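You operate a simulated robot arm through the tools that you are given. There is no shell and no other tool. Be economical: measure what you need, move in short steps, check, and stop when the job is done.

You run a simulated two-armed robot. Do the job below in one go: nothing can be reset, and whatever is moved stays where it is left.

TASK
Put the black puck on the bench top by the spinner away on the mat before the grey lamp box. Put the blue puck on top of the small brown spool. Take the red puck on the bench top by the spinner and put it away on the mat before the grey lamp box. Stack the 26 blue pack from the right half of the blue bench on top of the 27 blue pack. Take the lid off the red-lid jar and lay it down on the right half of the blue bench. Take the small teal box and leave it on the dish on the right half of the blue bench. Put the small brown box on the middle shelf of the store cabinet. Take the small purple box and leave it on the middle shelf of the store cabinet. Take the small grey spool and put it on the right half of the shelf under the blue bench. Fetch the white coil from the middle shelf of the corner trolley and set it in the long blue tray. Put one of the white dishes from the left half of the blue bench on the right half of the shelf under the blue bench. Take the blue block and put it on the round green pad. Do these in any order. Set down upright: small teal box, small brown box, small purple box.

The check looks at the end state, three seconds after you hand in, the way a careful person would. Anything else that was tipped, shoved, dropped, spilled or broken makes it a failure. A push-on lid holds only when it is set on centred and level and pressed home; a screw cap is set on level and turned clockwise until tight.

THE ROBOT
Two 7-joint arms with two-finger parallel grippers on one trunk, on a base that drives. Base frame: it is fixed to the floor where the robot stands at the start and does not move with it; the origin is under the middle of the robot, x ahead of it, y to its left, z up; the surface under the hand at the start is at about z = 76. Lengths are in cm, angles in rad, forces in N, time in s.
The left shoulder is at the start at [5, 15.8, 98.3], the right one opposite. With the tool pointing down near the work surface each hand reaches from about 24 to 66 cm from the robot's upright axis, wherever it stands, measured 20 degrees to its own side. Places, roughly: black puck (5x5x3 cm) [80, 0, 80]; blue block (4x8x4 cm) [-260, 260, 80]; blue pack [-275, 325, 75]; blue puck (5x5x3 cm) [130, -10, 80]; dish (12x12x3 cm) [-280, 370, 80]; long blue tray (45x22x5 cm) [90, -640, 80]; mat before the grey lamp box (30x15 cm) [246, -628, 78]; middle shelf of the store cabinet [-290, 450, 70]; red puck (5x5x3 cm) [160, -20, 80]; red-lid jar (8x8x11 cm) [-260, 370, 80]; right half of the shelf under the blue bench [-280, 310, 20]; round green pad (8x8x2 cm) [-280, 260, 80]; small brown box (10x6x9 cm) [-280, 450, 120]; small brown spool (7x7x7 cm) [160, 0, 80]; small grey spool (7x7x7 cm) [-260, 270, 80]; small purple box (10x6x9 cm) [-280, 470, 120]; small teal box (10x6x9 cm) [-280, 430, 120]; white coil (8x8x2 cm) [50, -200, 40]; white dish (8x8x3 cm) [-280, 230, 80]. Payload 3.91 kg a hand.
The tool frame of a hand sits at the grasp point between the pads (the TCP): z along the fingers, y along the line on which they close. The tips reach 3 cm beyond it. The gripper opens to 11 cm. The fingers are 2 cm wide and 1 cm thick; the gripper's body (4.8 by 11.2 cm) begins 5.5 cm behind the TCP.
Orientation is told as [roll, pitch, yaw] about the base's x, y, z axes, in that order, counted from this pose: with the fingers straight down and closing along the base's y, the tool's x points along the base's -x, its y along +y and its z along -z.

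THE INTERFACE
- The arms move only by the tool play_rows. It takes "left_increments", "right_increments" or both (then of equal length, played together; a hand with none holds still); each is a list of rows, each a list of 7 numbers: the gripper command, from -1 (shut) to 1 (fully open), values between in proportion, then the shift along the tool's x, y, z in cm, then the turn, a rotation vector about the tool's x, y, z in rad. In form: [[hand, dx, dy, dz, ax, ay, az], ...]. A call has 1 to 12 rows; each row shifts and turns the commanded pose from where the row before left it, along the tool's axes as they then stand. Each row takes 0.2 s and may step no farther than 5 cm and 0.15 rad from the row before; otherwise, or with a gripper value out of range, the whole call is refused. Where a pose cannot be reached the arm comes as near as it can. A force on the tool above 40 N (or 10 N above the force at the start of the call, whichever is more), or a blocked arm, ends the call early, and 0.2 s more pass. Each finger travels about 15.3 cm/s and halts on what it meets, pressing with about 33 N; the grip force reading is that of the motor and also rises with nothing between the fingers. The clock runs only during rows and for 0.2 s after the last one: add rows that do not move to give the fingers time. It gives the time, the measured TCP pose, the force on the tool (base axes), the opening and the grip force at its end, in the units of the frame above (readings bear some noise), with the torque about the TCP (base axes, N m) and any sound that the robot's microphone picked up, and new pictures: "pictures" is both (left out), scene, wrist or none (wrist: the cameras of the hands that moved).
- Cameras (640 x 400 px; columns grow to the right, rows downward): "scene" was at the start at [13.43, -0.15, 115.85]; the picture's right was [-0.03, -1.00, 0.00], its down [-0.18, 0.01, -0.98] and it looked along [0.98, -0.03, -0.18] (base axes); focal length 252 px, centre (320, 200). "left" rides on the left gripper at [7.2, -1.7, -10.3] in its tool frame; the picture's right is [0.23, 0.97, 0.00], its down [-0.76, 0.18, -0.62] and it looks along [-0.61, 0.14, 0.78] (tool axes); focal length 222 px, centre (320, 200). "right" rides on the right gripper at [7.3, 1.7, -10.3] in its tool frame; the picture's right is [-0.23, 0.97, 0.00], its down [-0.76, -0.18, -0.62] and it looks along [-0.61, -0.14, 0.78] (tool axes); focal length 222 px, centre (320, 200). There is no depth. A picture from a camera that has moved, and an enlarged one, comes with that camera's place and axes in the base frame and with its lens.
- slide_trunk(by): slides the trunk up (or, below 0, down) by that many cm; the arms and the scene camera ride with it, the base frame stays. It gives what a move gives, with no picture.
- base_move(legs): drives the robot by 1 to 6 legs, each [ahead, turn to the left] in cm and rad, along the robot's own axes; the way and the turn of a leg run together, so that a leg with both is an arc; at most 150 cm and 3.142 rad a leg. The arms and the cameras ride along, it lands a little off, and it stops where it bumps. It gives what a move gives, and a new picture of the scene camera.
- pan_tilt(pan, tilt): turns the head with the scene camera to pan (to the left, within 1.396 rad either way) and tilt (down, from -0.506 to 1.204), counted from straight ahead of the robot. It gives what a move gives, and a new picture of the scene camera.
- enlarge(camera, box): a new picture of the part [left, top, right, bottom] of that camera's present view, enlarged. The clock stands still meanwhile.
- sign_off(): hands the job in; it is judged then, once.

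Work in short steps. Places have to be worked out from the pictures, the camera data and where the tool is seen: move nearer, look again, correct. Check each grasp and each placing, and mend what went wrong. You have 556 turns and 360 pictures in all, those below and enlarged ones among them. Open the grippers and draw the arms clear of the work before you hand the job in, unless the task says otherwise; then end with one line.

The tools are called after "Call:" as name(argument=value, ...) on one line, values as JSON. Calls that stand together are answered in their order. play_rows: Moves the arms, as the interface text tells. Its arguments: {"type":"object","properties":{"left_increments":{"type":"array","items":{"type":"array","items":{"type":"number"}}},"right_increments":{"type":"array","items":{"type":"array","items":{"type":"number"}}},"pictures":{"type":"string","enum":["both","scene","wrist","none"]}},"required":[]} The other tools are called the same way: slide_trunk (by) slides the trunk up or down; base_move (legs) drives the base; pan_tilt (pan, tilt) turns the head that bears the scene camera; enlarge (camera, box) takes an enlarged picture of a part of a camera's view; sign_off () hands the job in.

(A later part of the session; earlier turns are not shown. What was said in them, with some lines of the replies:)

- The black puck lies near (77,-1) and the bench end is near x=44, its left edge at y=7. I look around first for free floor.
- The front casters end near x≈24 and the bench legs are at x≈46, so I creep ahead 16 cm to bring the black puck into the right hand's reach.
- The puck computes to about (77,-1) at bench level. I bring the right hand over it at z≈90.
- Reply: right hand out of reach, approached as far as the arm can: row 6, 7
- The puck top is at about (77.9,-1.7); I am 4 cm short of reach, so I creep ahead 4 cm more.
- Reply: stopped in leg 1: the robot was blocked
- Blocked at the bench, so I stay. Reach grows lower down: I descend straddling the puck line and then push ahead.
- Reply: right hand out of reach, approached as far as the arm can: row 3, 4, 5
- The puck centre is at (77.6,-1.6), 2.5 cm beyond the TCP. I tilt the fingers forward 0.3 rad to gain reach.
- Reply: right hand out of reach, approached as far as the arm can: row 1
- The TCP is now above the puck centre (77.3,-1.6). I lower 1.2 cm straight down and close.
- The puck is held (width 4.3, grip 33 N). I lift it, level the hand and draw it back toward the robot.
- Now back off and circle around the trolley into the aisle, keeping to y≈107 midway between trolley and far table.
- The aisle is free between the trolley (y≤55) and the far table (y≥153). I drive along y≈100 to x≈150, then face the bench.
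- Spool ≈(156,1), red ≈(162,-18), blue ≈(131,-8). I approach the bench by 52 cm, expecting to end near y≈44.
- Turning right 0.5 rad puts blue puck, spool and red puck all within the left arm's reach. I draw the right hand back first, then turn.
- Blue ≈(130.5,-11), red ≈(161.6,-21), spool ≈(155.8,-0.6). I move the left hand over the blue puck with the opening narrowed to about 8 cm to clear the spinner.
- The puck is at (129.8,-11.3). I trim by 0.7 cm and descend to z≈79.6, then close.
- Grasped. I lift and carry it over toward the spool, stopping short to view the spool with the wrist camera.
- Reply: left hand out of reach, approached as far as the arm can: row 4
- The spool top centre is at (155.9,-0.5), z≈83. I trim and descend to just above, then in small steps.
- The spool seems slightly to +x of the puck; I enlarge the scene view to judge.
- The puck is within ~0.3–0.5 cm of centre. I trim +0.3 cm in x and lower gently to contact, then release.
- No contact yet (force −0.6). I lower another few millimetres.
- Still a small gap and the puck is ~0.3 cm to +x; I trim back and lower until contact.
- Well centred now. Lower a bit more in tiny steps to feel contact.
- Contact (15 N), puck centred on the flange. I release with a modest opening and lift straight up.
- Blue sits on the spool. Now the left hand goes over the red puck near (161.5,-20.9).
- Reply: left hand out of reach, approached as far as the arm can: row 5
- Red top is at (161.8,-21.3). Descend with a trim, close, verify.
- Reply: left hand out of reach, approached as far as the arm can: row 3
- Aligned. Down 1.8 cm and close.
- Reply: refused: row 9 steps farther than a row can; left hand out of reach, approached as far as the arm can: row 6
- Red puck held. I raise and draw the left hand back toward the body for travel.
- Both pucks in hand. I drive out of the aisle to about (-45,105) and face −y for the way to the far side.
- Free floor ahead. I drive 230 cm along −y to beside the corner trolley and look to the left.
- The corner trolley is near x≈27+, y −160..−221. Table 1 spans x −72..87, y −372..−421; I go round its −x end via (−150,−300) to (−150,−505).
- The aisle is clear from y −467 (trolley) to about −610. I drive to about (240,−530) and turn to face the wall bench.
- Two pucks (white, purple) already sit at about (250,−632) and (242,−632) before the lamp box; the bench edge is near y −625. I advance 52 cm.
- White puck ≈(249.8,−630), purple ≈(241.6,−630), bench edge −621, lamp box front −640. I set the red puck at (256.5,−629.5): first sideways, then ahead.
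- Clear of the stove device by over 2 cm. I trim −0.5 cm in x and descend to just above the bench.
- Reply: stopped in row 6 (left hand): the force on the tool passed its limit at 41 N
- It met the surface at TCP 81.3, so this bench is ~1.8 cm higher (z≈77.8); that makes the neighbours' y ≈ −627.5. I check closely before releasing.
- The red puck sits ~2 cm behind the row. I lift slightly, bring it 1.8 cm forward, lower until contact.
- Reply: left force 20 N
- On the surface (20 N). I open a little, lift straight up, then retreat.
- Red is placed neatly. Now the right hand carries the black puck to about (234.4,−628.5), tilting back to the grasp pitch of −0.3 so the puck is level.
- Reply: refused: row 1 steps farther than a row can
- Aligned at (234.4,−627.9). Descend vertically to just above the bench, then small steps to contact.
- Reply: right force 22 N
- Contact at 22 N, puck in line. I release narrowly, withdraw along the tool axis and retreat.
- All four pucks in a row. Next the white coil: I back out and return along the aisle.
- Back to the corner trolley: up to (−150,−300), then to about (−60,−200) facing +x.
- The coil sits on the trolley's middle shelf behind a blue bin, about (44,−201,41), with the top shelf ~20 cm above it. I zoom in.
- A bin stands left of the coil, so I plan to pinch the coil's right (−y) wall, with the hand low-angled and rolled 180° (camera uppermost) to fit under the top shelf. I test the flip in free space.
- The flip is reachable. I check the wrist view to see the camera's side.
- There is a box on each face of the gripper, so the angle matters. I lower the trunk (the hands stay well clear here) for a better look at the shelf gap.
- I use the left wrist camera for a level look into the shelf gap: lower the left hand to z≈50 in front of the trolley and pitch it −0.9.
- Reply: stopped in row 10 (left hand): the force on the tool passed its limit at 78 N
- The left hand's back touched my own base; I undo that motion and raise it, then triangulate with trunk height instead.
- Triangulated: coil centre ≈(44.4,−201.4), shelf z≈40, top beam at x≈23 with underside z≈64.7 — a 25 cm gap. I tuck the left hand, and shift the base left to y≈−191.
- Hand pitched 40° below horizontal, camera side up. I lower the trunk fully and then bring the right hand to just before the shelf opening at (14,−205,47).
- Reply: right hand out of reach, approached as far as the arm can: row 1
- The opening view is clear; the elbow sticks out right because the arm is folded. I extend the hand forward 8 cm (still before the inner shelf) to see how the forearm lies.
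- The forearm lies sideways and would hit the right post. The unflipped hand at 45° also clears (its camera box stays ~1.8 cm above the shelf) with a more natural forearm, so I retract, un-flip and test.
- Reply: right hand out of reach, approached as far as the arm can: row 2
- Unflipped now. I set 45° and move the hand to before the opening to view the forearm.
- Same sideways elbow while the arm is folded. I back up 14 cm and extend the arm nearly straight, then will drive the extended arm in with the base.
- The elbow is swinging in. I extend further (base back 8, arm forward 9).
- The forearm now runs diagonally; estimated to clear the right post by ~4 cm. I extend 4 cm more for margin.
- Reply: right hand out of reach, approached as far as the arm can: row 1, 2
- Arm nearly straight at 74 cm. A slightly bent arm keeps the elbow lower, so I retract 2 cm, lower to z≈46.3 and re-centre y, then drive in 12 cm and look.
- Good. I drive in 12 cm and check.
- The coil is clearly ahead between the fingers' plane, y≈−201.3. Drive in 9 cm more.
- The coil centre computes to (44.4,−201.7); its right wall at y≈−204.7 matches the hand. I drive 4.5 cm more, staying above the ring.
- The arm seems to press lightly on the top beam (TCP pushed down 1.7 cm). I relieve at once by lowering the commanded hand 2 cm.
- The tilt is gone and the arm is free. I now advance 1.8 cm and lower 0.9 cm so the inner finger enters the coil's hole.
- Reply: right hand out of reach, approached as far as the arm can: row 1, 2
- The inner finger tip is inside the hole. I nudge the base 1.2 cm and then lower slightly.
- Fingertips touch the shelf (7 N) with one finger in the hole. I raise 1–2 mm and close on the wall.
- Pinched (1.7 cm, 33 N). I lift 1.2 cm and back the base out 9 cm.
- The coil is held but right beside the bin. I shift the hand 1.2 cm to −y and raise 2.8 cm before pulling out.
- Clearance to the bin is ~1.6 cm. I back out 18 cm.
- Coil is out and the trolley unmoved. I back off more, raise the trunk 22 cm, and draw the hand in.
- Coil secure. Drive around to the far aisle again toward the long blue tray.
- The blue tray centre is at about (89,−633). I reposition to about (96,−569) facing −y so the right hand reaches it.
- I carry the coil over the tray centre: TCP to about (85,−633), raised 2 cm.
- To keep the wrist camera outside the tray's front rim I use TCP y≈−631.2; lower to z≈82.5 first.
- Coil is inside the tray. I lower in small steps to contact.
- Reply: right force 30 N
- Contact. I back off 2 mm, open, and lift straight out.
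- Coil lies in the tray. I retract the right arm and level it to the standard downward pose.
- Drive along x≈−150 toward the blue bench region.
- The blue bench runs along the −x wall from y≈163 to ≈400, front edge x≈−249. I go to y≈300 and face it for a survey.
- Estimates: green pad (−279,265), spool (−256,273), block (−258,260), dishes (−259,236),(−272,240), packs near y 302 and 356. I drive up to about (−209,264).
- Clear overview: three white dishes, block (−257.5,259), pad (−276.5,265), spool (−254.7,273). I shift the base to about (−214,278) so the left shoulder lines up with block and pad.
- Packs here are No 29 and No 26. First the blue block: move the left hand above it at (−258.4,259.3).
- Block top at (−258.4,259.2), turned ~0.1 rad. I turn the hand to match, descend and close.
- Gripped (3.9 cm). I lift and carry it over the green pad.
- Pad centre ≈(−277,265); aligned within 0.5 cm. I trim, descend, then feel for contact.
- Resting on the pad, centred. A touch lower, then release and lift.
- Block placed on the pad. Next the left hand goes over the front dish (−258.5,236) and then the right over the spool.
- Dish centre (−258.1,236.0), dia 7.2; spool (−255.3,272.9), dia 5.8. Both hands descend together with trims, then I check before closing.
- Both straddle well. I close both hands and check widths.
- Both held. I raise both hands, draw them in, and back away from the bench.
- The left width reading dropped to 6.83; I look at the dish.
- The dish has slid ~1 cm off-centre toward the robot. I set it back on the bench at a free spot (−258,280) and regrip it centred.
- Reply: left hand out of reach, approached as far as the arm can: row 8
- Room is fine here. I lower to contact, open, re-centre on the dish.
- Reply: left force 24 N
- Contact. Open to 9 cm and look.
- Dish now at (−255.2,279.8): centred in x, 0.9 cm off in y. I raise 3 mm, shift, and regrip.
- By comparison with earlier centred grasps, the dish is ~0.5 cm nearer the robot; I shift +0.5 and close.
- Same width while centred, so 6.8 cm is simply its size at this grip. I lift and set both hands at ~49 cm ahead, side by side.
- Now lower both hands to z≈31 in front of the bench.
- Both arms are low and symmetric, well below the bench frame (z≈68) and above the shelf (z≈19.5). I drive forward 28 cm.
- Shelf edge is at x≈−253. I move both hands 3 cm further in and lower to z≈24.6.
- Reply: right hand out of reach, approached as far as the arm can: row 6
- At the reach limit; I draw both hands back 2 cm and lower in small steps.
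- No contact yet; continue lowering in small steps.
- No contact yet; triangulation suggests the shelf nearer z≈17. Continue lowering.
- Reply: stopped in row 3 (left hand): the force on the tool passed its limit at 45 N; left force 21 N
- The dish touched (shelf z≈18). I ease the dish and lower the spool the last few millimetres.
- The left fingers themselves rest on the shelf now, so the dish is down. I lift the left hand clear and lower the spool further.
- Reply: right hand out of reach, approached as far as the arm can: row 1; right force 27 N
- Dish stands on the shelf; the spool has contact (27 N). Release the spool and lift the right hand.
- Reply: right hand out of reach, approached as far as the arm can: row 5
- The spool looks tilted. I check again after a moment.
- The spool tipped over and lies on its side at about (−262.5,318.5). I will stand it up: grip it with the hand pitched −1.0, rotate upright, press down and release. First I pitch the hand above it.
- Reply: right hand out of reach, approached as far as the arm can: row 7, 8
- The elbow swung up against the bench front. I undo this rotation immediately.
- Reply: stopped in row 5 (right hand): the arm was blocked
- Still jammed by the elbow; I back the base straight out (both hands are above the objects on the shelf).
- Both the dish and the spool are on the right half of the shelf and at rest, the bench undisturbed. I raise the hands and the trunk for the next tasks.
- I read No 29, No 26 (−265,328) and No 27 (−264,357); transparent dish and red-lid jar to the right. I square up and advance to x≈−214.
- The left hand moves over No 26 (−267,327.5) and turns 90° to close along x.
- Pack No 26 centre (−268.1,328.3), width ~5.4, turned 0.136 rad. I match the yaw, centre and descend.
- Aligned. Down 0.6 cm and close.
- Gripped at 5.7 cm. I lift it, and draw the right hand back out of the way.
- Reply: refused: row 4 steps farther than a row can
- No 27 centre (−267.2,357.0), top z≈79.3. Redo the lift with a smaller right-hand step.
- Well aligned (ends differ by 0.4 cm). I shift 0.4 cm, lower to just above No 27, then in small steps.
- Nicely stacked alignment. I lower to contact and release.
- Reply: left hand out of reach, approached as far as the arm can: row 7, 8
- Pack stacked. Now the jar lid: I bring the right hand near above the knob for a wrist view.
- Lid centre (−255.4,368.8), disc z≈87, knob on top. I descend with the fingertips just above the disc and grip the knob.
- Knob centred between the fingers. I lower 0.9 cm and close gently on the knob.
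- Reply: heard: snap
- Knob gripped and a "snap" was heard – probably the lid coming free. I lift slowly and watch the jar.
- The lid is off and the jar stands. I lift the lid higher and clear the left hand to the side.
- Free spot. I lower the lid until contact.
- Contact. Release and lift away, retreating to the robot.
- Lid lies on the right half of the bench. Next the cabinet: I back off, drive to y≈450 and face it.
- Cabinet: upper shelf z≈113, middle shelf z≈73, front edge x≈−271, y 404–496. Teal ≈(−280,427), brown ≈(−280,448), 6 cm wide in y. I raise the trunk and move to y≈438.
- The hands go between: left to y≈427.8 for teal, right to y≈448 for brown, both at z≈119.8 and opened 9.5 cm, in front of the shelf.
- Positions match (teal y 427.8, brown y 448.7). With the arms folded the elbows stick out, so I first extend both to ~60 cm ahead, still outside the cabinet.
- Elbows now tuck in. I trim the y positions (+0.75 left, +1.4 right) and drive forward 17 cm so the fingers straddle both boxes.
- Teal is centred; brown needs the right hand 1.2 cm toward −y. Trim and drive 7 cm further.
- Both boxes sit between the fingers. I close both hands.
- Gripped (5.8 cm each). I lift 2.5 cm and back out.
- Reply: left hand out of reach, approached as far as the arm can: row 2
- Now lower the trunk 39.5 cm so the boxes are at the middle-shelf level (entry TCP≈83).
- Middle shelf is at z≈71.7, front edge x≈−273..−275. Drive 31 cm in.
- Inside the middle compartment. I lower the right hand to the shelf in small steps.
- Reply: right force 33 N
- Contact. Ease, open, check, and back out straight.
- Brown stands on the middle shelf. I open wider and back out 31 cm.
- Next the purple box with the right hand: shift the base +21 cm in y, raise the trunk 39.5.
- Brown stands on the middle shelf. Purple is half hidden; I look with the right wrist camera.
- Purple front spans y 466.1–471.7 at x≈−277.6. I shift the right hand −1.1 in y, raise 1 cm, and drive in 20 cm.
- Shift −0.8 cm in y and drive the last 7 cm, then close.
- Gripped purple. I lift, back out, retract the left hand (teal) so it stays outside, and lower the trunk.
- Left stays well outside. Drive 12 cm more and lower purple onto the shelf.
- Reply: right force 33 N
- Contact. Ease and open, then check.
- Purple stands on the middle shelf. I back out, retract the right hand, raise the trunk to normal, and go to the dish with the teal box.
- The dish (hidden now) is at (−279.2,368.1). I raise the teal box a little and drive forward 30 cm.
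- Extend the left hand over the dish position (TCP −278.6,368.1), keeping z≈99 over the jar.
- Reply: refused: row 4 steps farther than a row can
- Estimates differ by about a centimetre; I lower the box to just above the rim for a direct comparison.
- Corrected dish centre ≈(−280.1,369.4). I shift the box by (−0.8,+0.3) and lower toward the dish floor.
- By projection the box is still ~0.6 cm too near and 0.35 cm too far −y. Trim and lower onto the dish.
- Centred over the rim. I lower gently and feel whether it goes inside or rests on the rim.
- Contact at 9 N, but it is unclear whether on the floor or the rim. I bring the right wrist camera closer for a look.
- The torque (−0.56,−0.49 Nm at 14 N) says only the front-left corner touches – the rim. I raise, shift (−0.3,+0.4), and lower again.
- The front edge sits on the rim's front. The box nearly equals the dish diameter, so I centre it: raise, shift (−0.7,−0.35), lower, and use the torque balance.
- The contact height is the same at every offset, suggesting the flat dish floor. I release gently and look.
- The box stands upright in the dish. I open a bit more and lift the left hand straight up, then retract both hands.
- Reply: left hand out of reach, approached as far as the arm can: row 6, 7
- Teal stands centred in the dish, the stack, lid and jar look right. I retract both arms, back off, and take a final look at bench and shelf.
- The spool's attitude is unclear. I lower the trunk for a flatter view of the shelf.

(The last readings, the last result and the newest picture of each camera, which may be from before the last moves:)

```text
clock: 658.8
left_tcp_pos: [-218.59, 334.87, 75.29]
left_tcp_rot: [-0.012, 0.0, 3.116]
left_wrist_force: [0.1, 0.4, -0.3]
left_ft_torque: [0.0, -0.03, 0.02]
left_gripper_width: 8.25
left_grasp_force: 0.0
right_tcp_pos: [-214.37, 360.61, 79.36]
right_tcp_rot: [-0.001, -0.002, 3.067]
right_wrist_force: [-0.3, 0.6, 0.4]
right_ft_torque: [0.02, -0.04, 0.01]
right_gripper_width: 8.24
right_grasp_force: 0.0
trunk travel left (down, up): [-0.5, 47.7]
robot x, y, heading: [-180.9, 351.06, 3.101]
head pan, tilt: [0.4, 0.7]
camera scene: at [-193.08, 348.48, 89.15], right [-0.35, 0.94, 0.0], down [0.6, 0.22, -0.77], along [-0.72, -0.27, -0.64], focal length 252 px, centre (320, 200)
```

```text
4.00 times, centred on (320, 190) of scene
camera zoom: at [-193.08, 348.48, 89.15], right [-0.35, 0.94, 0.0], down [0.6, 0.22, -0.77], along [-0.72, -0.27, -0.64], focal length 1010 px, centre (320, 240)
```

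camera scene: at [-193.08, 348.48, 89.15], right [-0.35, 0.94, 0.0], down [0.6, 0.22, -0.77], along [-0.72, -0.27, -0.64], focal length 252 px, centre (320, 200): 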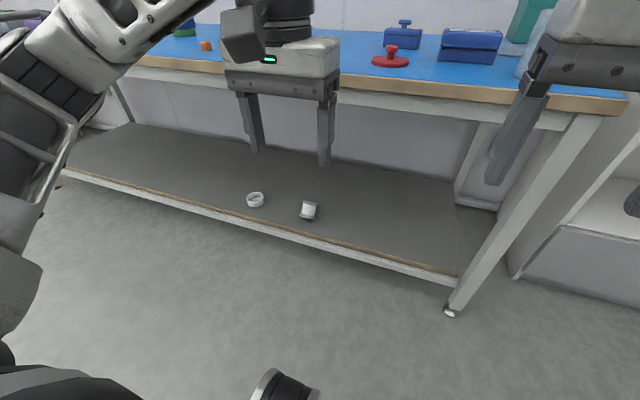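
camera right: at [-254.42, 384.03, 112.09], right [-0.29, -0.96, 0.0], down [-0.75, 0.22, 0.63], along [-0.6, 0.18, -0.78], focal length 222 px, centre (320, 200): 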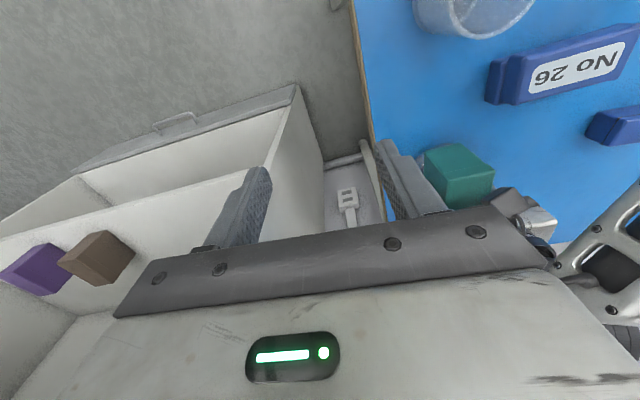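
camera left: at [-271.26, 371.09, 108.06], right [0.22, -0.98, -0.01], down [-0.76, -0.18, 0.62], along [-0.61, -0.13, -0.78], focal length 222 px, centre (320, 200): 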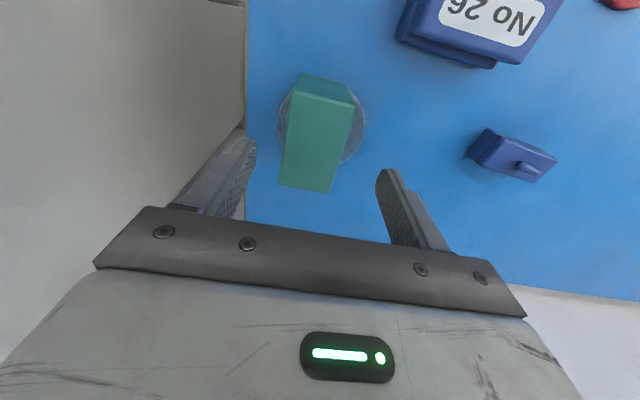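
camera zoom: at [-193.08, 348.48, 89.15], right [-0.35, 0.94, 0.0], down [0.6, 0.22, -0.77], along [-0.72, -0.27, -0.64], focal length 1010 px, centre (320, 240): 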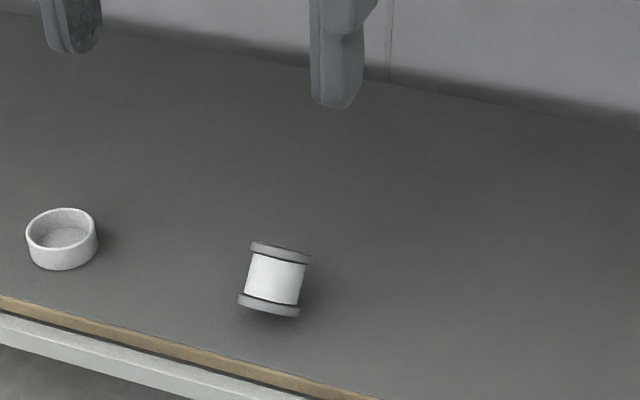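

The spool is actually leaning at about 40° on its rim – not an acceptable state. I will hook its top from behind and pull it upright. First raise the left hand clear and move the base to y≈306.

Call:
play_rows(left_increments=[[0.2, 0, 0, -4.8, 0, 0, 0], [0.2, 0, 0, -4.8, 0, 0, 0], [0.2, 0, 0, -4.8, 0, 0, 0], [0.2, 0, 0, -4.8, 0, 0, 0], [0.2, 0, 0, -4.8, 0, 0, 0], [0.2, 3, 0, 0, 0, 0, 0], [0.2, 3, 0, 0, 0, 0, 0]], right_increments=[[-1, 0, 0, 0, 0, 0, 0], [-1, 0, 0, 0, 0, 0, 0], [-1, 0, 0, 0, 0, 0, 0], [-1, 0, 0, 0, 0, 0, 0], [-1, 0, 0, 0, 0, 0, 0], [-1, 0, 0, 0, 0, 0, 0], [-1, 0, 0, 0, 0, 0, 0]], pictures="none")

Call:
base_move(legs=[[0, 1.415], [46, 0], [0, -1.37]])

Call:
pan_tilt(pan=0, tilt=0.75)

Call:
enlarge(camera="scene", box=[240, 130, 440, 260])

```text
clock: 660.4
left_tcp_pos: [-214.3, 334.07, 97.5]
left_tcp_rot: [-0.013, 0.0, 3.116]
left_wrist_force: [0.3, 1.1, 0.8]
left_ft_torque: [-0.01, 0.0, -0.02]
left_gripper_width: 6.57
left_grasp_force: 0.0
left hand out of reach, approached as far as the arm can: row 7
right_tcp_pos: [-214.33, 360.66, 79.6]
right_tcp_rot: [-0.002, 0.0, 3.067]
right_wrist_force: [0.4, 0.4, 0.3]
right_ft_torque: [0.0, 0.01, -0.01]
right_gripper_width: 0.02
right_grasp_force: 33.3
trunk travel left (down, up): [-0.5, 47.7]
robot x, y, heading: [-180.93, 350.78, 3.099]
head pan, tilt: [0.4, 0.7]
```

```text
clock: 670.0
left_tcp_pos: [-221.95, 287.38, 97.38]
left_tcp_rot: [-0.012, 0.001, -3.109]
left_wrist_force: [-0.4, 0.9, 0.1]
left_ft_torque: [0.02, -0.01, 0.02]
left_gripper_width: 6.63
left_grasp_force: 0.0
right_tcp_pos: [-223.47, 313.87, 79.41]
right_tcp_rot: [-0.003, -0.002, 3.125]
right_wrist_force: [-0.6, -0.6, -0.7]
right_ft_torque: [0.01, 0.0, -0.04]
right_gripper_width: 0.01
right_grasp_force: 32.9
trunk travel left (down, up): [-0.5, 47.7]
robot x, y, heading: [-189.97, 306.04, -3.13]
head pan, tilt: [0.4, 0.7]
camera scene: at [-201.52, 302.86, 89.15], right [-0.4, 0.92, 0.0], down [0.59, 0.26, -0.76], along [-0.7, -0.31, -0.64], focal length 252 px, centre (320, 200)
```

scene: 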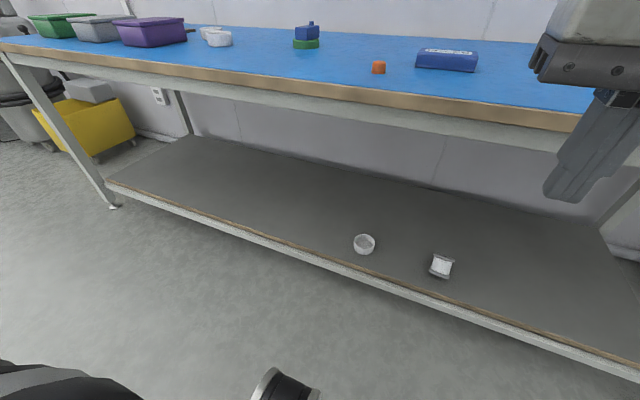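

```text
clock: 670.8
left_tcp_pos: [-222.04, 287.41, 97.44]
left_tcp_rot: [-0.012, 0.0, -3.11]
left_wrist_force: [0.2, 0.3, -0.3]
left_ft_torque: [0.01, 0.01, -0.04]
left_gripper_width: 6.62
left_grasp_force: 0.0
right_tcp_pos: [-223.39, 313.75, 79.5]
right_tcp_rot: [-0.002, 0.001, 3.124]
right_wrist_force: [0.7, 0.1, -0.5]
right_ft_torque: [0.02, 0.0, 0.0]
right_gripper_width: 0.0
right_grasp_force: 33.3
trunk travel left (down, up): [-0.5, 47.7]
robot x, y, heading: [-189.84, 306.25, -3.132]
head pan, tilt: [0.0, 0.75]
camera scene: at [-202.03, 306.15, 88.72], right [-0.01, 1.0, 0.0], down [0.68, 0.01, -0.73], along [-0.73, -0.01, -0.68], focal length 252 px, centre (320, 200)
```

scene: 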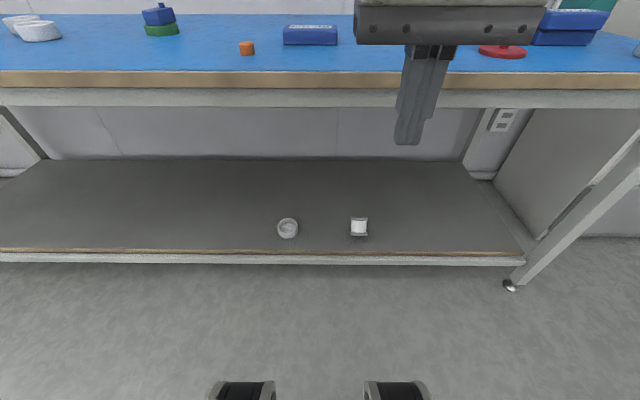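

```text
3.08 times, centred on (340, 195) of scene
camera zoom: at [-202.03, 306.15, 88.72], right [-0.01, 1.0, 0.0], down [0.68, 0.01, -0.73], along [-0.73, -0.01, -0.68], focal length 777 px, centre (258, 215)
```

zoom: 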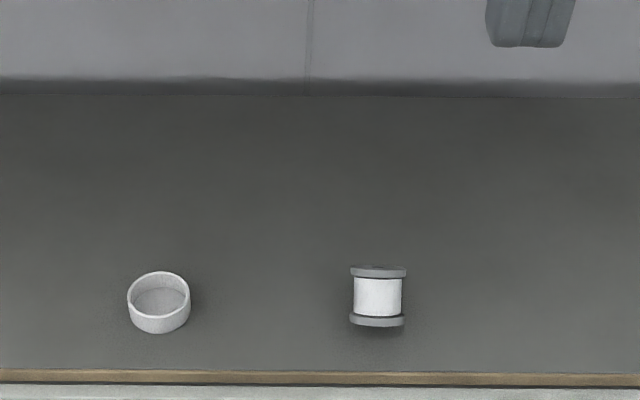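

Spool centre ≈(−260.5,318.5). I bring the right hand (fingers closed) low in front of the bench with a −0.3 pitch.

Call:
play_rows(right_increments=[[-1, -1.65, -0.4, 3.9, 0, 0, 0], [-1, -1.65, -0.4, 3.9, 0, 0, 0], [-1, -1.65, -0.4, 3.9, 0, 0, 0], [-1, -1.65, -0.4, 3.9, 0, 0, 0], [-1, -1.65, -0.4, 3.9, 0, 0, 0], [-1, -1.65, -0.4, 3.9, 0, 0, 0], [-1, -1.65, -0.4, 3.9, 0, 0, 0], [-1, -1.65, -0.4, 3.9, 0, 0, 0], [-1, -1.65, -0.4, 3.9, 0, 0, 0], [-1, -1.65, -0.4, 3.9, 0, 0, 0], [-1, 0, 0, 0, 0, -0.15, 0], [-1, 0, 0, 0, 0, -0.15, 0]], pictures="scene")

```text
clock: 673.4
left_tcp_pos: [-222.03, 287.23, 97.36]
left_tcp_rot: [-0.012, -0.001, -3.109]
left_wrist_force: [0.1, -0.1, -0.1]
left_ft_torque: [0.02, 0.0, -0.01]
left_gripper_width: 6.6
left_grasp_force: 0.2
right_tcp_pos: [-240.03, 318.32, 40.5]
right_tcp_rot: [-0.002, -0.302, 3.125]
right_wrist_force: [-0.4, 1.5, 0.5]
right_ft_torque: [-0.01, -0.02, 0.02]
right_gripper_width: 0.0
right_grasp_force: 33.3
trunk travel left (down, up): [-0.5, 47.7]
robot x, y, heading: [-189.76, 305.93, -3.126]
head pan, tilt: [0.0, 0.75]
camera scene: at [-202.03, 306.16, 88.72], right [-0.01, 1.0, 0.0], down [0.68, 0.01, -0.73], along [-0.73, -0.01, -0.68], focal length 252 px, centre (320, 200)
```

scene: 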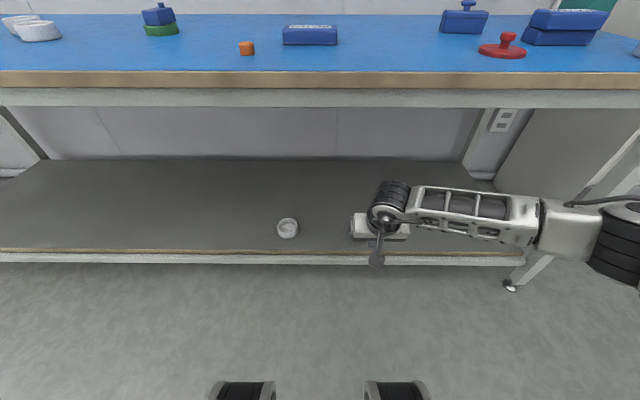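

I extend 8 cm more to straighten the arm, then drive in.

Call:
play_rows(right_increments=[[-1, -3.8, 0, 1.2, 0, 0, 0], [-1, -3.8, 0, 1.2, 0, 0, 0], [-1, 0, 0, 0, 0, 0, 0]], pictures="none")

Call:
base_move(legs=[[20.5, 0]])

Call:
enlarge(camera="right", box=[0, 0, 640, 400])

```text
clock: 674.2
left_tcp_pos: [-222.08, 287.38, 97.52]
left_tcp_rot: [-0.012, 0.001, -3.11]
left_wrist_force: [0.6, 0.5, -0.1]
left_ft_torque: [0.0, 0.0, 0.0]
left_gripper_width: 6.62
left_grasp_force: 0.0
right_tcp_pos: [-247.77, 318.31, 40.33]
right_tcp_rot: [-0.003, -0.301, 3.125]
right_wrist_force: [0.6, -0.5, 0.3]
right_ft_torque: [0.02, -0.04, 0.0]
right_gripper_width: 0.0
right_grasp_force: 33.1
trunk travel left (down, up): [-0.5, 47.7]
robot x, y, heading: [-190.03, 306.6, -3.128]
head pan, tilt: [0.0, 0.75]
```

```text
clock: 675.9
left_tcp_pos: [-242.64, 287.3, 97.22]
left_tcp_rot: [-0.009, 0.002, -3.109]
left_wrist_force: [-0.6, 0.5, 0.6]
left_ft_torque: [-0.01, 0.02, 0.02]
left_gripper_width: 6.61
left_grasp_force: 0.1
right_tcp_pos: [-268.17, 317.98, 39.81]
right_tcp_rot: [-0.001, -0.294, 3.125]
right_wrist_force: [-0.3, -0.1, -0.2]
right_ft_torque: [0.0, -0.03, -0.01]
right_gripper_width: 0.02
right_grasp_force: 32.7
trunk travel left (down, up): [-0.5, 47.7]
robot x, y, heading: [-210.22, 305.9, -3.128]
head pan, tilt: [0.0, 0.75]
camera scene: at [-222.64, 306.05, 88.63], right [-0.01, 1.0, 0.0], down [0.68, 0.01, -0.73], along [-0.73, -0.01, -0.68], focal length 252 px, centre (320, 200)
```

scene: 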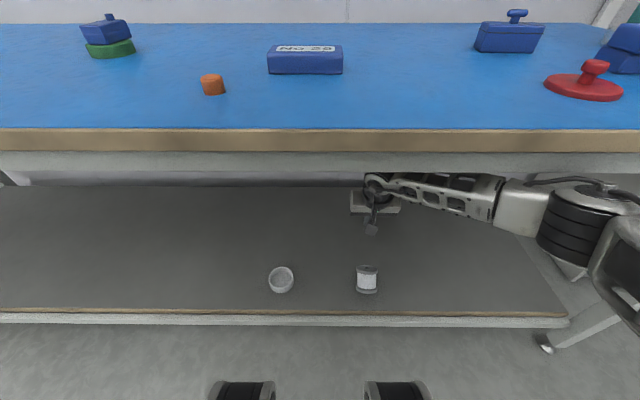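

```text
1.00 times, centred on (320, 200) of right (not enlarged: the box is as wide or as high as the picture)
camera zoom: at [-258.2, 315.98, 47.66], right [-0.23, -0.97, 0.07], down [-0.55, 0.19, 0.82], along [-0.8, 0.15, -0.57], focal length 222 px, centre (320, 200)
```

zoom: 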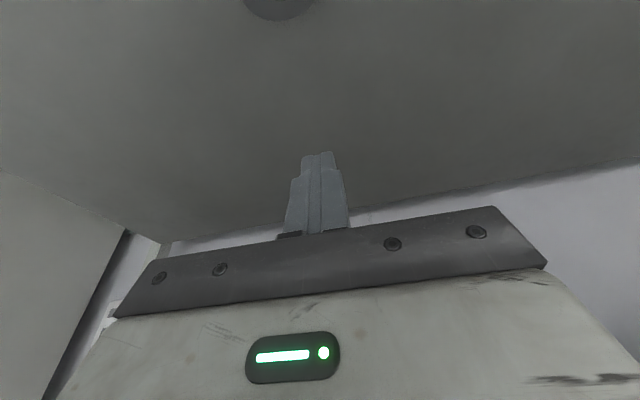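

Call:
enlarge(camera="scene", box=[250, 150, 640, 330])

```text
1.64 times, centred on (445, 240) of scene
camera zoom: at [-222.64, 306.05, 88.63], right [-0.01, 1.0, 0.0], down [0.68, 0.01, -0.73], along [-0.73, -0.01, -0.68], focal length 414 px, centre (115, 134)
```

zoom: 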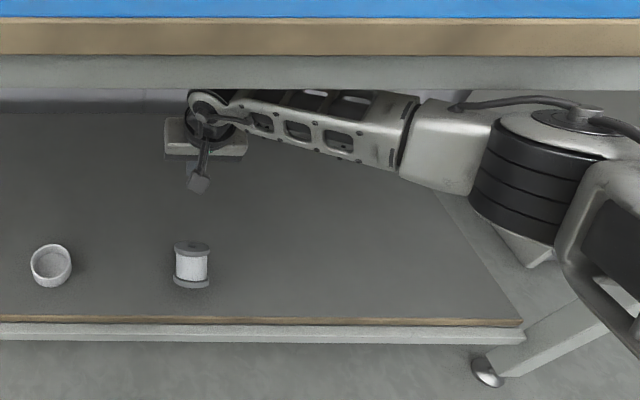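

The arm passes just under the beam; lowering the hand frees it. I drive 3 cm more for reach, then lower the closed fingers behind the spool.

Call:
play_rows(right_increments=[[-1, 1.0, 0, 3.2, 0, 0, 0], [-1, 0, 0, 0, 0, 0, 0]], pictures="none")

Call:
base_move(legs=[[3, 0]])

Call:
play_rows(right_increments=[[-1, 1.0, -0.3, 3.2, 0, 0, 0], [-1, 1.0, -0.3, 3.2, 0, 0, 0], [-1, 1.0, 0, 3.2, 0, 0, 0], [-1, 0.3, 0, 0.9, 0, 0, 0], [-1, 0, 0, 0, 0, 0, 0]], pictures="both")

```text
clock: 676.5
left_tcp_pos: [-242.37, 287.01, 97.3]
left_tcp_rot: [-0.011, -0.001, -3.11]
left_wrist_force: [0.1, -0.3, -0.1]
left_ft_torque: [-0.01, 0.03, -0.01]
left_gripper_width: 6.59
left_grasp_force: 0.0
right_tcp_pos: [-268.05, 318.04, 36.76]
right_tcp_rot: [-0.002, -0.298, 3.126]
right_wrist_force: [-0.5, 0.1, 0.2]
right_ft_torque: [0.01, -0.03, 0.03]
right_gripper_width: 0.0
right_grasp_force: 33.7
trunk travel left (down, up): [-0.5, 47.7]
robot x, y, heading: [-210.11, 305.72, -3.128]
head pan, tilt: [0.0, 0.75]
```

```text
clock: 677.3
left_tcp_pos: [-245.49, 287.09, 97.35]
left_tcp_rot: [-0.012, 0.0, -3.109]
left_wrist_force: [0.8, -0.3, -0.7]
left_ft_torque: [0.0, 0.02, 0.01]
left_gripper_width: 6.63
left_grasp_force: 0.1
right_tcp_pos: [-270.98, 317.95, 36.78]
right_tcp_rot: [-0.003, -0.295, 3.125]
right_wrist_force: [0.7, 0.7, -0.2]
right_ft_torque: [-0.01, -0.01, 0.0]
right_gripper_width: 0.01
right_grasp_force: 33.4
trunk travel left (down, up): [-0.5, 47.7]
robot x, y, heading: [-212.88, 305.78, -3.126]
head pan, tilt: [0.0, 0.75]
camera scene: at [-225.46, 305.88, 88.7], right [-0.01, 1.0, 0.0], down [0.68, 0.01, -0.73], along [-0.73, -0.01, -0.68], focal length 252 px, centre (320, 200)
```

scene: 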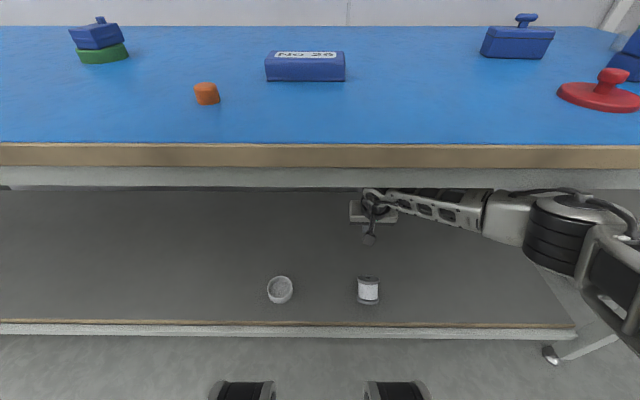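

```text
clock: 678.5
left_tcp_pos: [-245.46, 287.12, 97.42]
left_tcp_rot: [-0.013, 0.001, -3.11]
left_wrist_force: [0.5, -0.1, -0.4]
left_ft_torque: [-0.02, -0.02, -0.02]
left_gripper_width: 6.6
left_grasp_force: 0.1
right_tcp_pos: [-271.13, 318.67, 25.83]
right_tcp_rot: [-0.001, -0.296, 3.125]
right_wrist_force: [-0.2, -0.2, 1.0]
right_ft_torque: [0.0, 0.04, 0.0]
right_gripper_width: 0.04
right_grasp_force: 33.4
trunk travel left (down, up): [-0.5, 47.7]
robot x, y, heading: [-213.38, 305.96, -3.129]
head pan, tilt: [0.0, 0.75]
camera scene: at [-225.42, 305.84, 88.72], right [-0.01, 1.0, 0.0], down [0.68, 0.01, -0.73], along [-0.73, -0.01, -0.68], focal length 252 px, centre (320, 200)
camera right: at [-261.3, 316.66, 33.55], right [-0.23, -0.97, 0.06], down [-0.54, 0.18, 0.82], along [-0.81, 0.16, -0.57], focal length 222 px, centre (320, 200)
```

scene: 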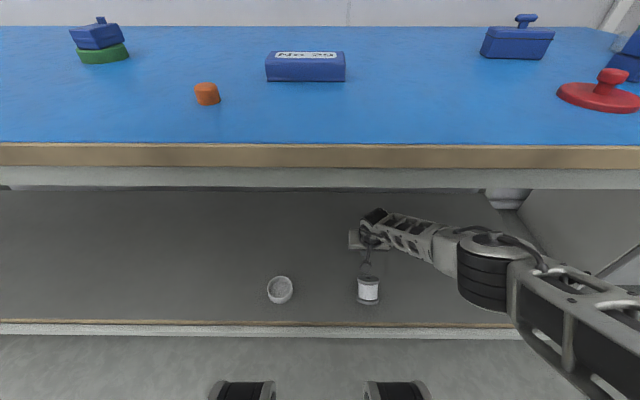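
right: 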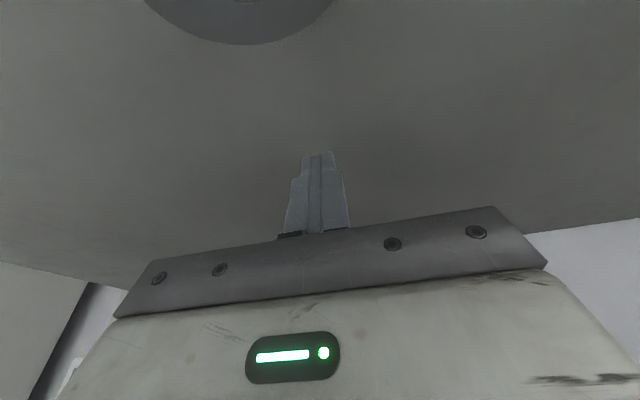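

Fingers are behind the spool (its top rim at x≈−264.5). I pull toward the robot: 5 cm, then slow half-centimetre steps.

Call:
play_rows(right_increments=[[-1, 2.4, -0.8, -0.74, 0, 0, 0], [-1, 2.4, 0, -0.74, 0, 0, 0], [-1, 0.48, 0, -0.15, 0, 0, 0], [-1, 0.48, 0, -0.15, 0, 0, 0], [-1, 0.48, 0, -0.15, 0, 0, 0], [-1, 0, 0, 0, 0, 0, 0]], pictures="both")

```text
clock: 679.9
left_tcp_pos: [-245.36, 287.05, 97.45]
left_tcp_rot: [-0.012, 0.0, -3.111]
left_wrist_force: [-0.2, 1.4, 0.5]
left_ft_torque: [0.03, 0.01, 0.01]
left_gripper_width: 6.59
left_grasp_force: 0.0
right_tcp_pos: [-264.44, 319.37, 25.76]
right_tcp_rot: [-0.003, -0.297, 3.125]
right_wrist_force: [-0.2, 0.4, -0.7]
right_ft_torque: [0.0, 0.0, -0.01]
right_gripper_width: 0.0
right_grasp_force: 33.2
trunk travel left (down, up): [-0.5, 47.7]
robot x, y, heading: [-213.27, 306.05, -3.123]
head pan, tilt: [0.0, 0.75]
camera scene: at [-225.42, 305.84, 88.72], right [-0.01, 1.0, 0.0], down [0.68, 0.01, -0.73], along [-0.73, -0.01, -0.68], focal length 252 px, centre (320, 200)
camera right: at [-254.62, 317.37, 33.54], right [-0.23, -0.97, 0.06], down [-0.54, 0.18, 0.82], along [-0.81, 0.16, -0.57], focal length 222 px, centre (320, 200)
```

scene: 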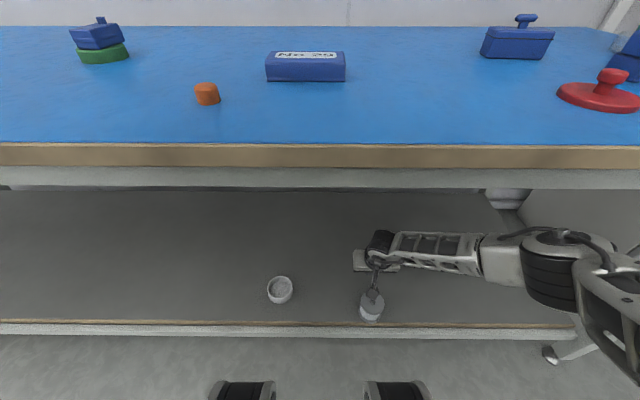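
right: 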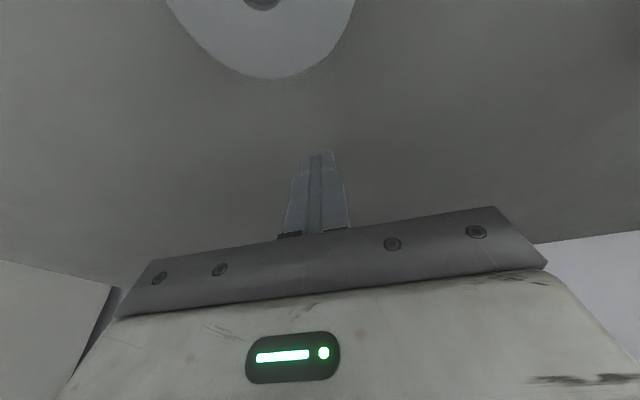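

The wrist view now shows the spool's top face squarely – it seems to have come upright. I raise the hand straight up and look.

Call:
play_rows(right_increments=[[-1, -0.3, 0, -0.95, 0, 0, 0], [-1, -0.9, 0, -2.9, 0, 0, 0], [-1, -0.9, 0, -2.9, 0, 0, 0], [-1, -0.9, 0, -2.9, 0, 0, 0]], pictures="none")

Call:
enlarge(camera="scene", box=[240, 190, 480, 350])

Call:
enlarge(camera="right", box=[0, 0, 640, 400])

```text
clock: 680.9
left_tcp_pos: [-245.37, 287.06, 96.98]
left_tcp_rot: [-0.01, 0.004, -3.107]
left_wrist_force: [0.5, -0.3, -1.6]
left_ft_torque: [0.0, 0.0, 0.01]
left_gripper_width: 6.59
left_grasp_force: 0.0
right_tcp_pos: [-263.55, 318.97, 34.43]
right_tcp_rot: [0.001, -0.271, 3.133]
right_wrist_force: [-0.5, -0.2, -0.1]
right_ft_torque: [-0.01, 0.01, 0.01]
right_gripper_width: 0.0
right_grasp_force: 33.5
trunk travel left (down, up): [-0.5, 47.7]
robot x, y, heading: [-213.65, 305.54, -3.131]
head pan, tilt: [0.0, 0.75]
```

```text
2.50 times, centred on (360, 270) of scene
camera zoom: at [-225.45, 305.81, 88.43], right [-0.01, 1.0, 0.0], down [0.68, 0.01, -0.73], along [-0.73, -0.01, -0.68], focal length 631 px, centre (220, 25)
```

zoom: 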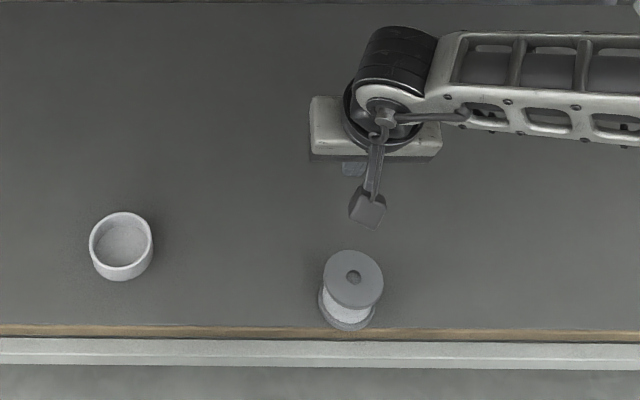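

```text
1.00 times, centred on (320, 200) of right (not enlarged: the box is as wide or as high as the picture)
camera zoom: at [-253.81, 317.1, 42.34], right [-0.23, -0.97, 0.06], down [-0.56, 0.18, 0.8], along [-0.79, 0.15, -0.59], focal length 222 px, centre (320, 200)
```

zoom: 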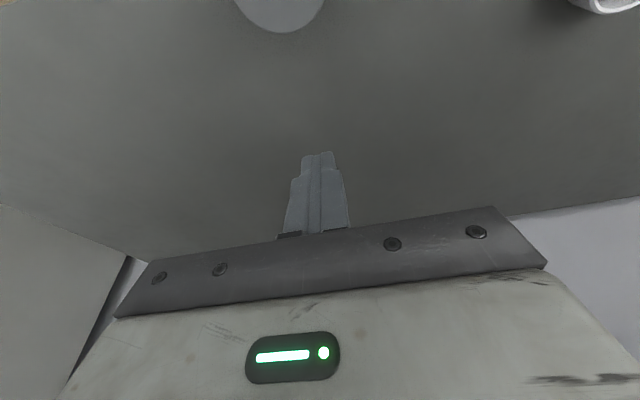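

The spool now stands upright on the shelf, near the front edge but stable. The elbow brushes the beam in this folded pose, so I re-extend the hand (passing above the spool) before backing out.

Call:
play_rows(right_increments=[[-1, -1.5, 0, 2.0, 0, 0, 0], [-1, -2.5, 0, 0.8, 0, 0, 0], [-1, -2.5, 0, 0.8, 0, 0, 0], [-1, 0, 0, 0, 0, 0, 0]], pictures="none")

```text
clock: 681.9
left_tcp_pos: [-245.45, 287.3, 97.46]
left_tcp_rot: [-0.006, -0.001, -3.111]
left_wrist_force: [-0.1, -0.1, -0.1]
left_ft_torque: [0.0, -0.01, -0.01]
left_gripper_width: 6.61
left_grasp_force: 0.1
right_tcp_pos: [-271.56, 319.33, 33.68]
right_tcp_rot: [0.001, -0.288, 3.123]
right_wrist_force: [0.1, 0.3, 0.3]
right_ft_torque: [-0.01, -0.03, -0.01]
right_gripper_width: 0.02
right_grasp_force: 32.9
trunk travel left (down, up): [-0.5, 47.7]
robot x, y, heading: [-213.12, 305.65, -3.127]
head pan, tilt: [0.0, 0.75]
```

Call:
base_move(legs=[[-30, 0]])

Call:
enlarge(camera="scene", box=[240, 170, 440, 280])

```text
clock: 684.0
left_tcp_pos: [-214.77, 287.45, 97.29]
left_tcp_rot: [-0.011, 0.0, -3.111]
left_wrist_force: [-0.5, -0.1, 1.0]
left_ft_torque: [-0.01, 0.01, 0.01]
left_gripper_width: 6.64
left_grasp_force: 0.1
right_tcp_pos: [-241.11, 319.84, 34.21]
right_tcp_rot: [-0.002, -0.297, 3.123]
right_wrist_force: [0.9, 0.6, -0.7]
right_ft_torque: [-0.01, -0.03, 0.0]
right_gripper_width: 0.02
right_grasp_force: 33.2
trunk travel left (down, up): [-0.5, 47.7]
robot x, y, heading: [-182.92, 306.05, -3.128]
head pan, tilt: [0.0, 0.75]
camera scene: at [-194.78, 306.27, 88.72], right [-0.01, 1.0, 0.0], down [0.68, 0.01, -0.73], along [-0.73, -0.01, -0.68], focal length 252 px, centre (320, 200)
```

scene: 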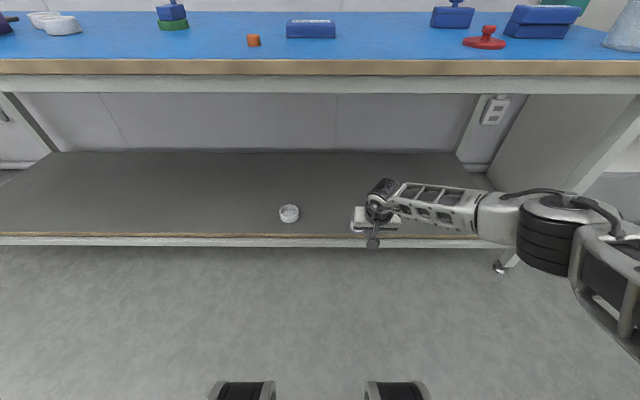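

```text
3.20 times, centred on (340, 225) of scene
camera zoom: at [-194.78, 306.27, 88.72], right [-0.01, 1.0, 0.0], down [0.68, 0.01, -0.73], along [-0.73, -0.01, -0.68], focal length 808 px, centre (256, 120)
```

zoom: 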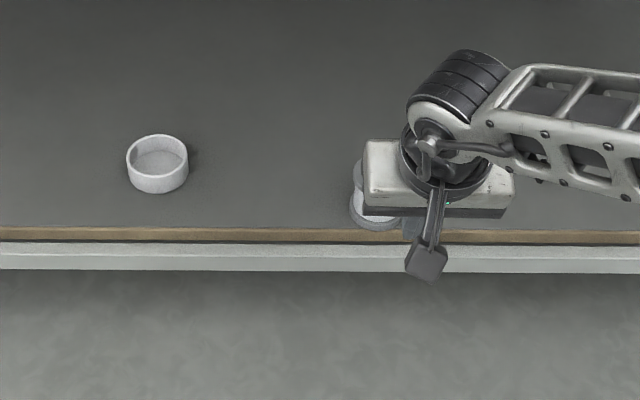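

The spool is still standing. I raise the right hand back up in front of the robot and take a last look.

Call:
base_move(legs=[[-15, 0]])

Call:
play_rows(right_increments=[[0, 0, 0, -4.8, 0, 0, 0], [0, 0, 0, -4.8, 0, 0, 0], [0, 0, 0, -4.8, 0, 0, 0], [0, 0, 0, -4.8, 0, 0, 0], [0, 0, 0, -4.8, 0, 0, 0], [0, 0, 0, -4.8, 0, 0, 0], [0, 0, 0, -4.8, 0, 0, 0], [0, 0, 0, -4.8, 0, 0.1, 0], [0, 0, 0, -4.8, 0, 0.1, 0], [0, 0, 0, -4.8, 0, 0.1, 0]], pictures="none")

Call:
slide_trunk(by=22)

Call:
pan_tilt(pan=-0.1, tilt=0.6)

Call:
enlarge(camera="scene", box=[160, 120, 480, 320])

```text
clock: 685.3
left_tcp_pos: [-200.19, 287.52, 97.43]
left_tcp_rot: [-0.014, -0.001, -3.111]
left_wrist_force: [-0.5, 0.1, 0.5]
left_ft_torque: [0.0, 0.01, -0.02]
left_gripper_width: 6.6
left_grasp_force: 0.1
right_tcp_pos: [-226.32, 319.99, 34.14]
right_tcp_rot: [-0.003, -0.298, 3.123]
right_wrist_force: [0.1, 1.3, 1.0]
right_ft_torque: [-0.02, -0.01, -0.01]
right_gripper_width: 0.0
right_grasp_force: 33.1
trunk travel left (down, up): [-0.5, 47.7]
robot x, y, heading: [-167.82, 306.83, -3.129]
head pan, tilt: [0.0, 0.75]
camera scene: at [-180.09, 306.48, 88.72], right [-0.01, 1.0, 0.0], down [0.68, 0.01, -0.73], along [-0.73, -0.01, -0.68], focal length 252 px, centre (320, 200)
```

scene: 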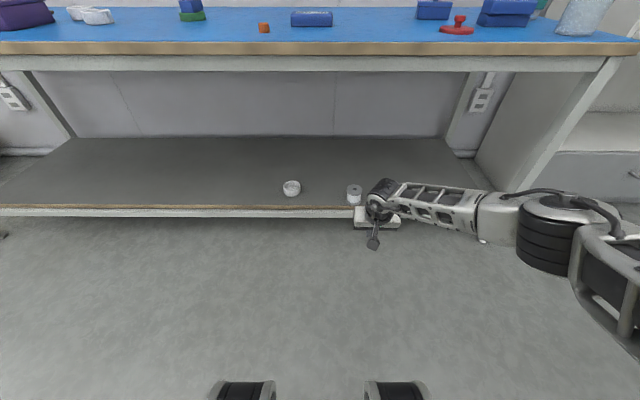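

```text
clock: 687.5
left_tcp_pos: [-200.11, 287.76, 97.35]
left_tcp_rot: [-0.012, 0.0, -3.112]
left_wrist_force: [0.6, 0.5, -1.0]
left_ft_torque: [-0.03, 0.0, -0.01]
left_gripper_width: 6.59
left_grasp_force: 0.1
right_tcp_pos: [-213.74, 319.67, 80.12]
right_tcp_rot: [-0.005, 0.006, 3.124]
right_wrist_force: [1.3, 1.2, -0.2]
right_ft_torque: [-0.02, -0.03, -0.03]
right_gripper_width: 5.5
right_grasp_force: 0.0
trunk travel left (down, up): [-0.5, 47.7]
robot x, y, heading: [-167.93, 306.73, -3.129]
head pan, tilt: [0.0, 0.75]
```

```text
clock: 689.9
left_tcp_pos: [-200.15, 287.67, 119.34]
left_tcp_rot: [-0.012, 0.001, -3.112]
left_wrist_force: [-0.3, 0.1, 0.9]
left_ft_torque: [-0.05, -0.03, -0.01]
left_gripper_width: 6.62
left_grasp_force: 0.1
right_tcp_pos: [-213.87, 319.71, 102.18]
right_tcp_rot: [-0.001, 0.002, 3.122]
right_wrist_force: [-0.2, -0.2, -0.6]
right_ft_torque: [0.02, 0.01, 0.04]
right_gripper_width: 5.47
right_grasp_force: 0.0
trunk travel left (down, up): [-22.5, 25.7]
robot x, y, heading: [-168.05, 306.9, -3.132]
head pan, tilt: [0.0, 0.75]
```

```text
clock: 690.6
left_tcp_pos: [-200.14, 287.64, 119.33]
left_tcp_rot: [-0.012, 0.0, -3.111]
left_wrist_force: [0.1, 0.3, 1.0]
left_ft_torque: [-0.02, 0.0, -0.02]
left_gripper_width: 6.61
left_grasp_force: 0.0
right_tcp_pos: [-213.75, 319.55, 102.15]
right_tcp_rot: [-0.002, 0.003, 3.124]
right_wrist_force: [-0.6, -0.4, -0.5]
right_ft_torque: [-0.01, -0.01, 0.0]
right_gripper_width: 5.49
right_grasp_force: 0.1
trunk travel left (down, up): [-22.5, 25.7]
robot x, y, heading: [-167.67, 306.45, -3.128]
head pan, tilt: [-0.099, 0.6]
camera scene: at [-180.6, 307.34, 112.0], right [0.09, 1.0, 0.0], down [0.56, -0.05, -0.82], along [-0.82, 0.07, -0.57], focal length 252 px, centre (320, 200)
```

scene: 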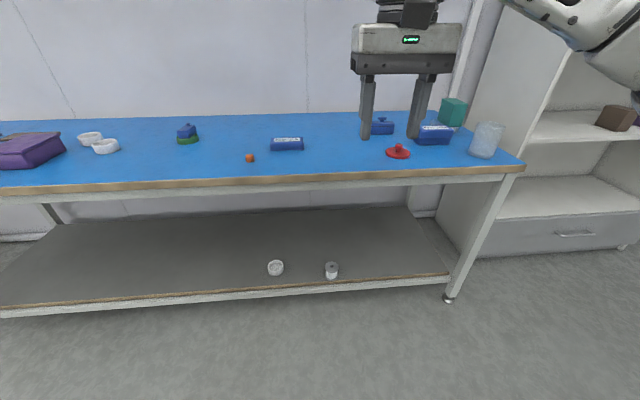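

```text
2.00 times, centred on (320, 220) of scene
camera zoom: at [-180.6, 307.34, 112.0], right [0.09, 1.0, 0.0], down [0.56, -0.05, -0.82], along [-0.82, 0.07, -0.57], focal length 505 px, centre (320, 160)
```

zoom: 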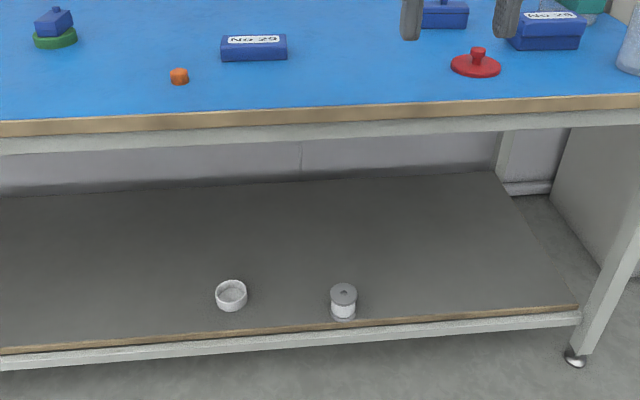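

Everything is in place: the spool and dish stand on the right half of the shelf, and the arms are clear and open. I hand the job in.

Call:
sign_off()

```text
The job is handed in.
```

All twelve items are placed as asked and I've handed the job in. Three things for the check: the grey spool tipped over when I set it down; I stood it back up, and it now stands right at the front edge of the shelf. My arms touched the bench frame underneath and the corner trolley's top shelf; nothing looked moved afterwards. The white dish had to be set down on the bench once and gripped again before it went on the shelf.
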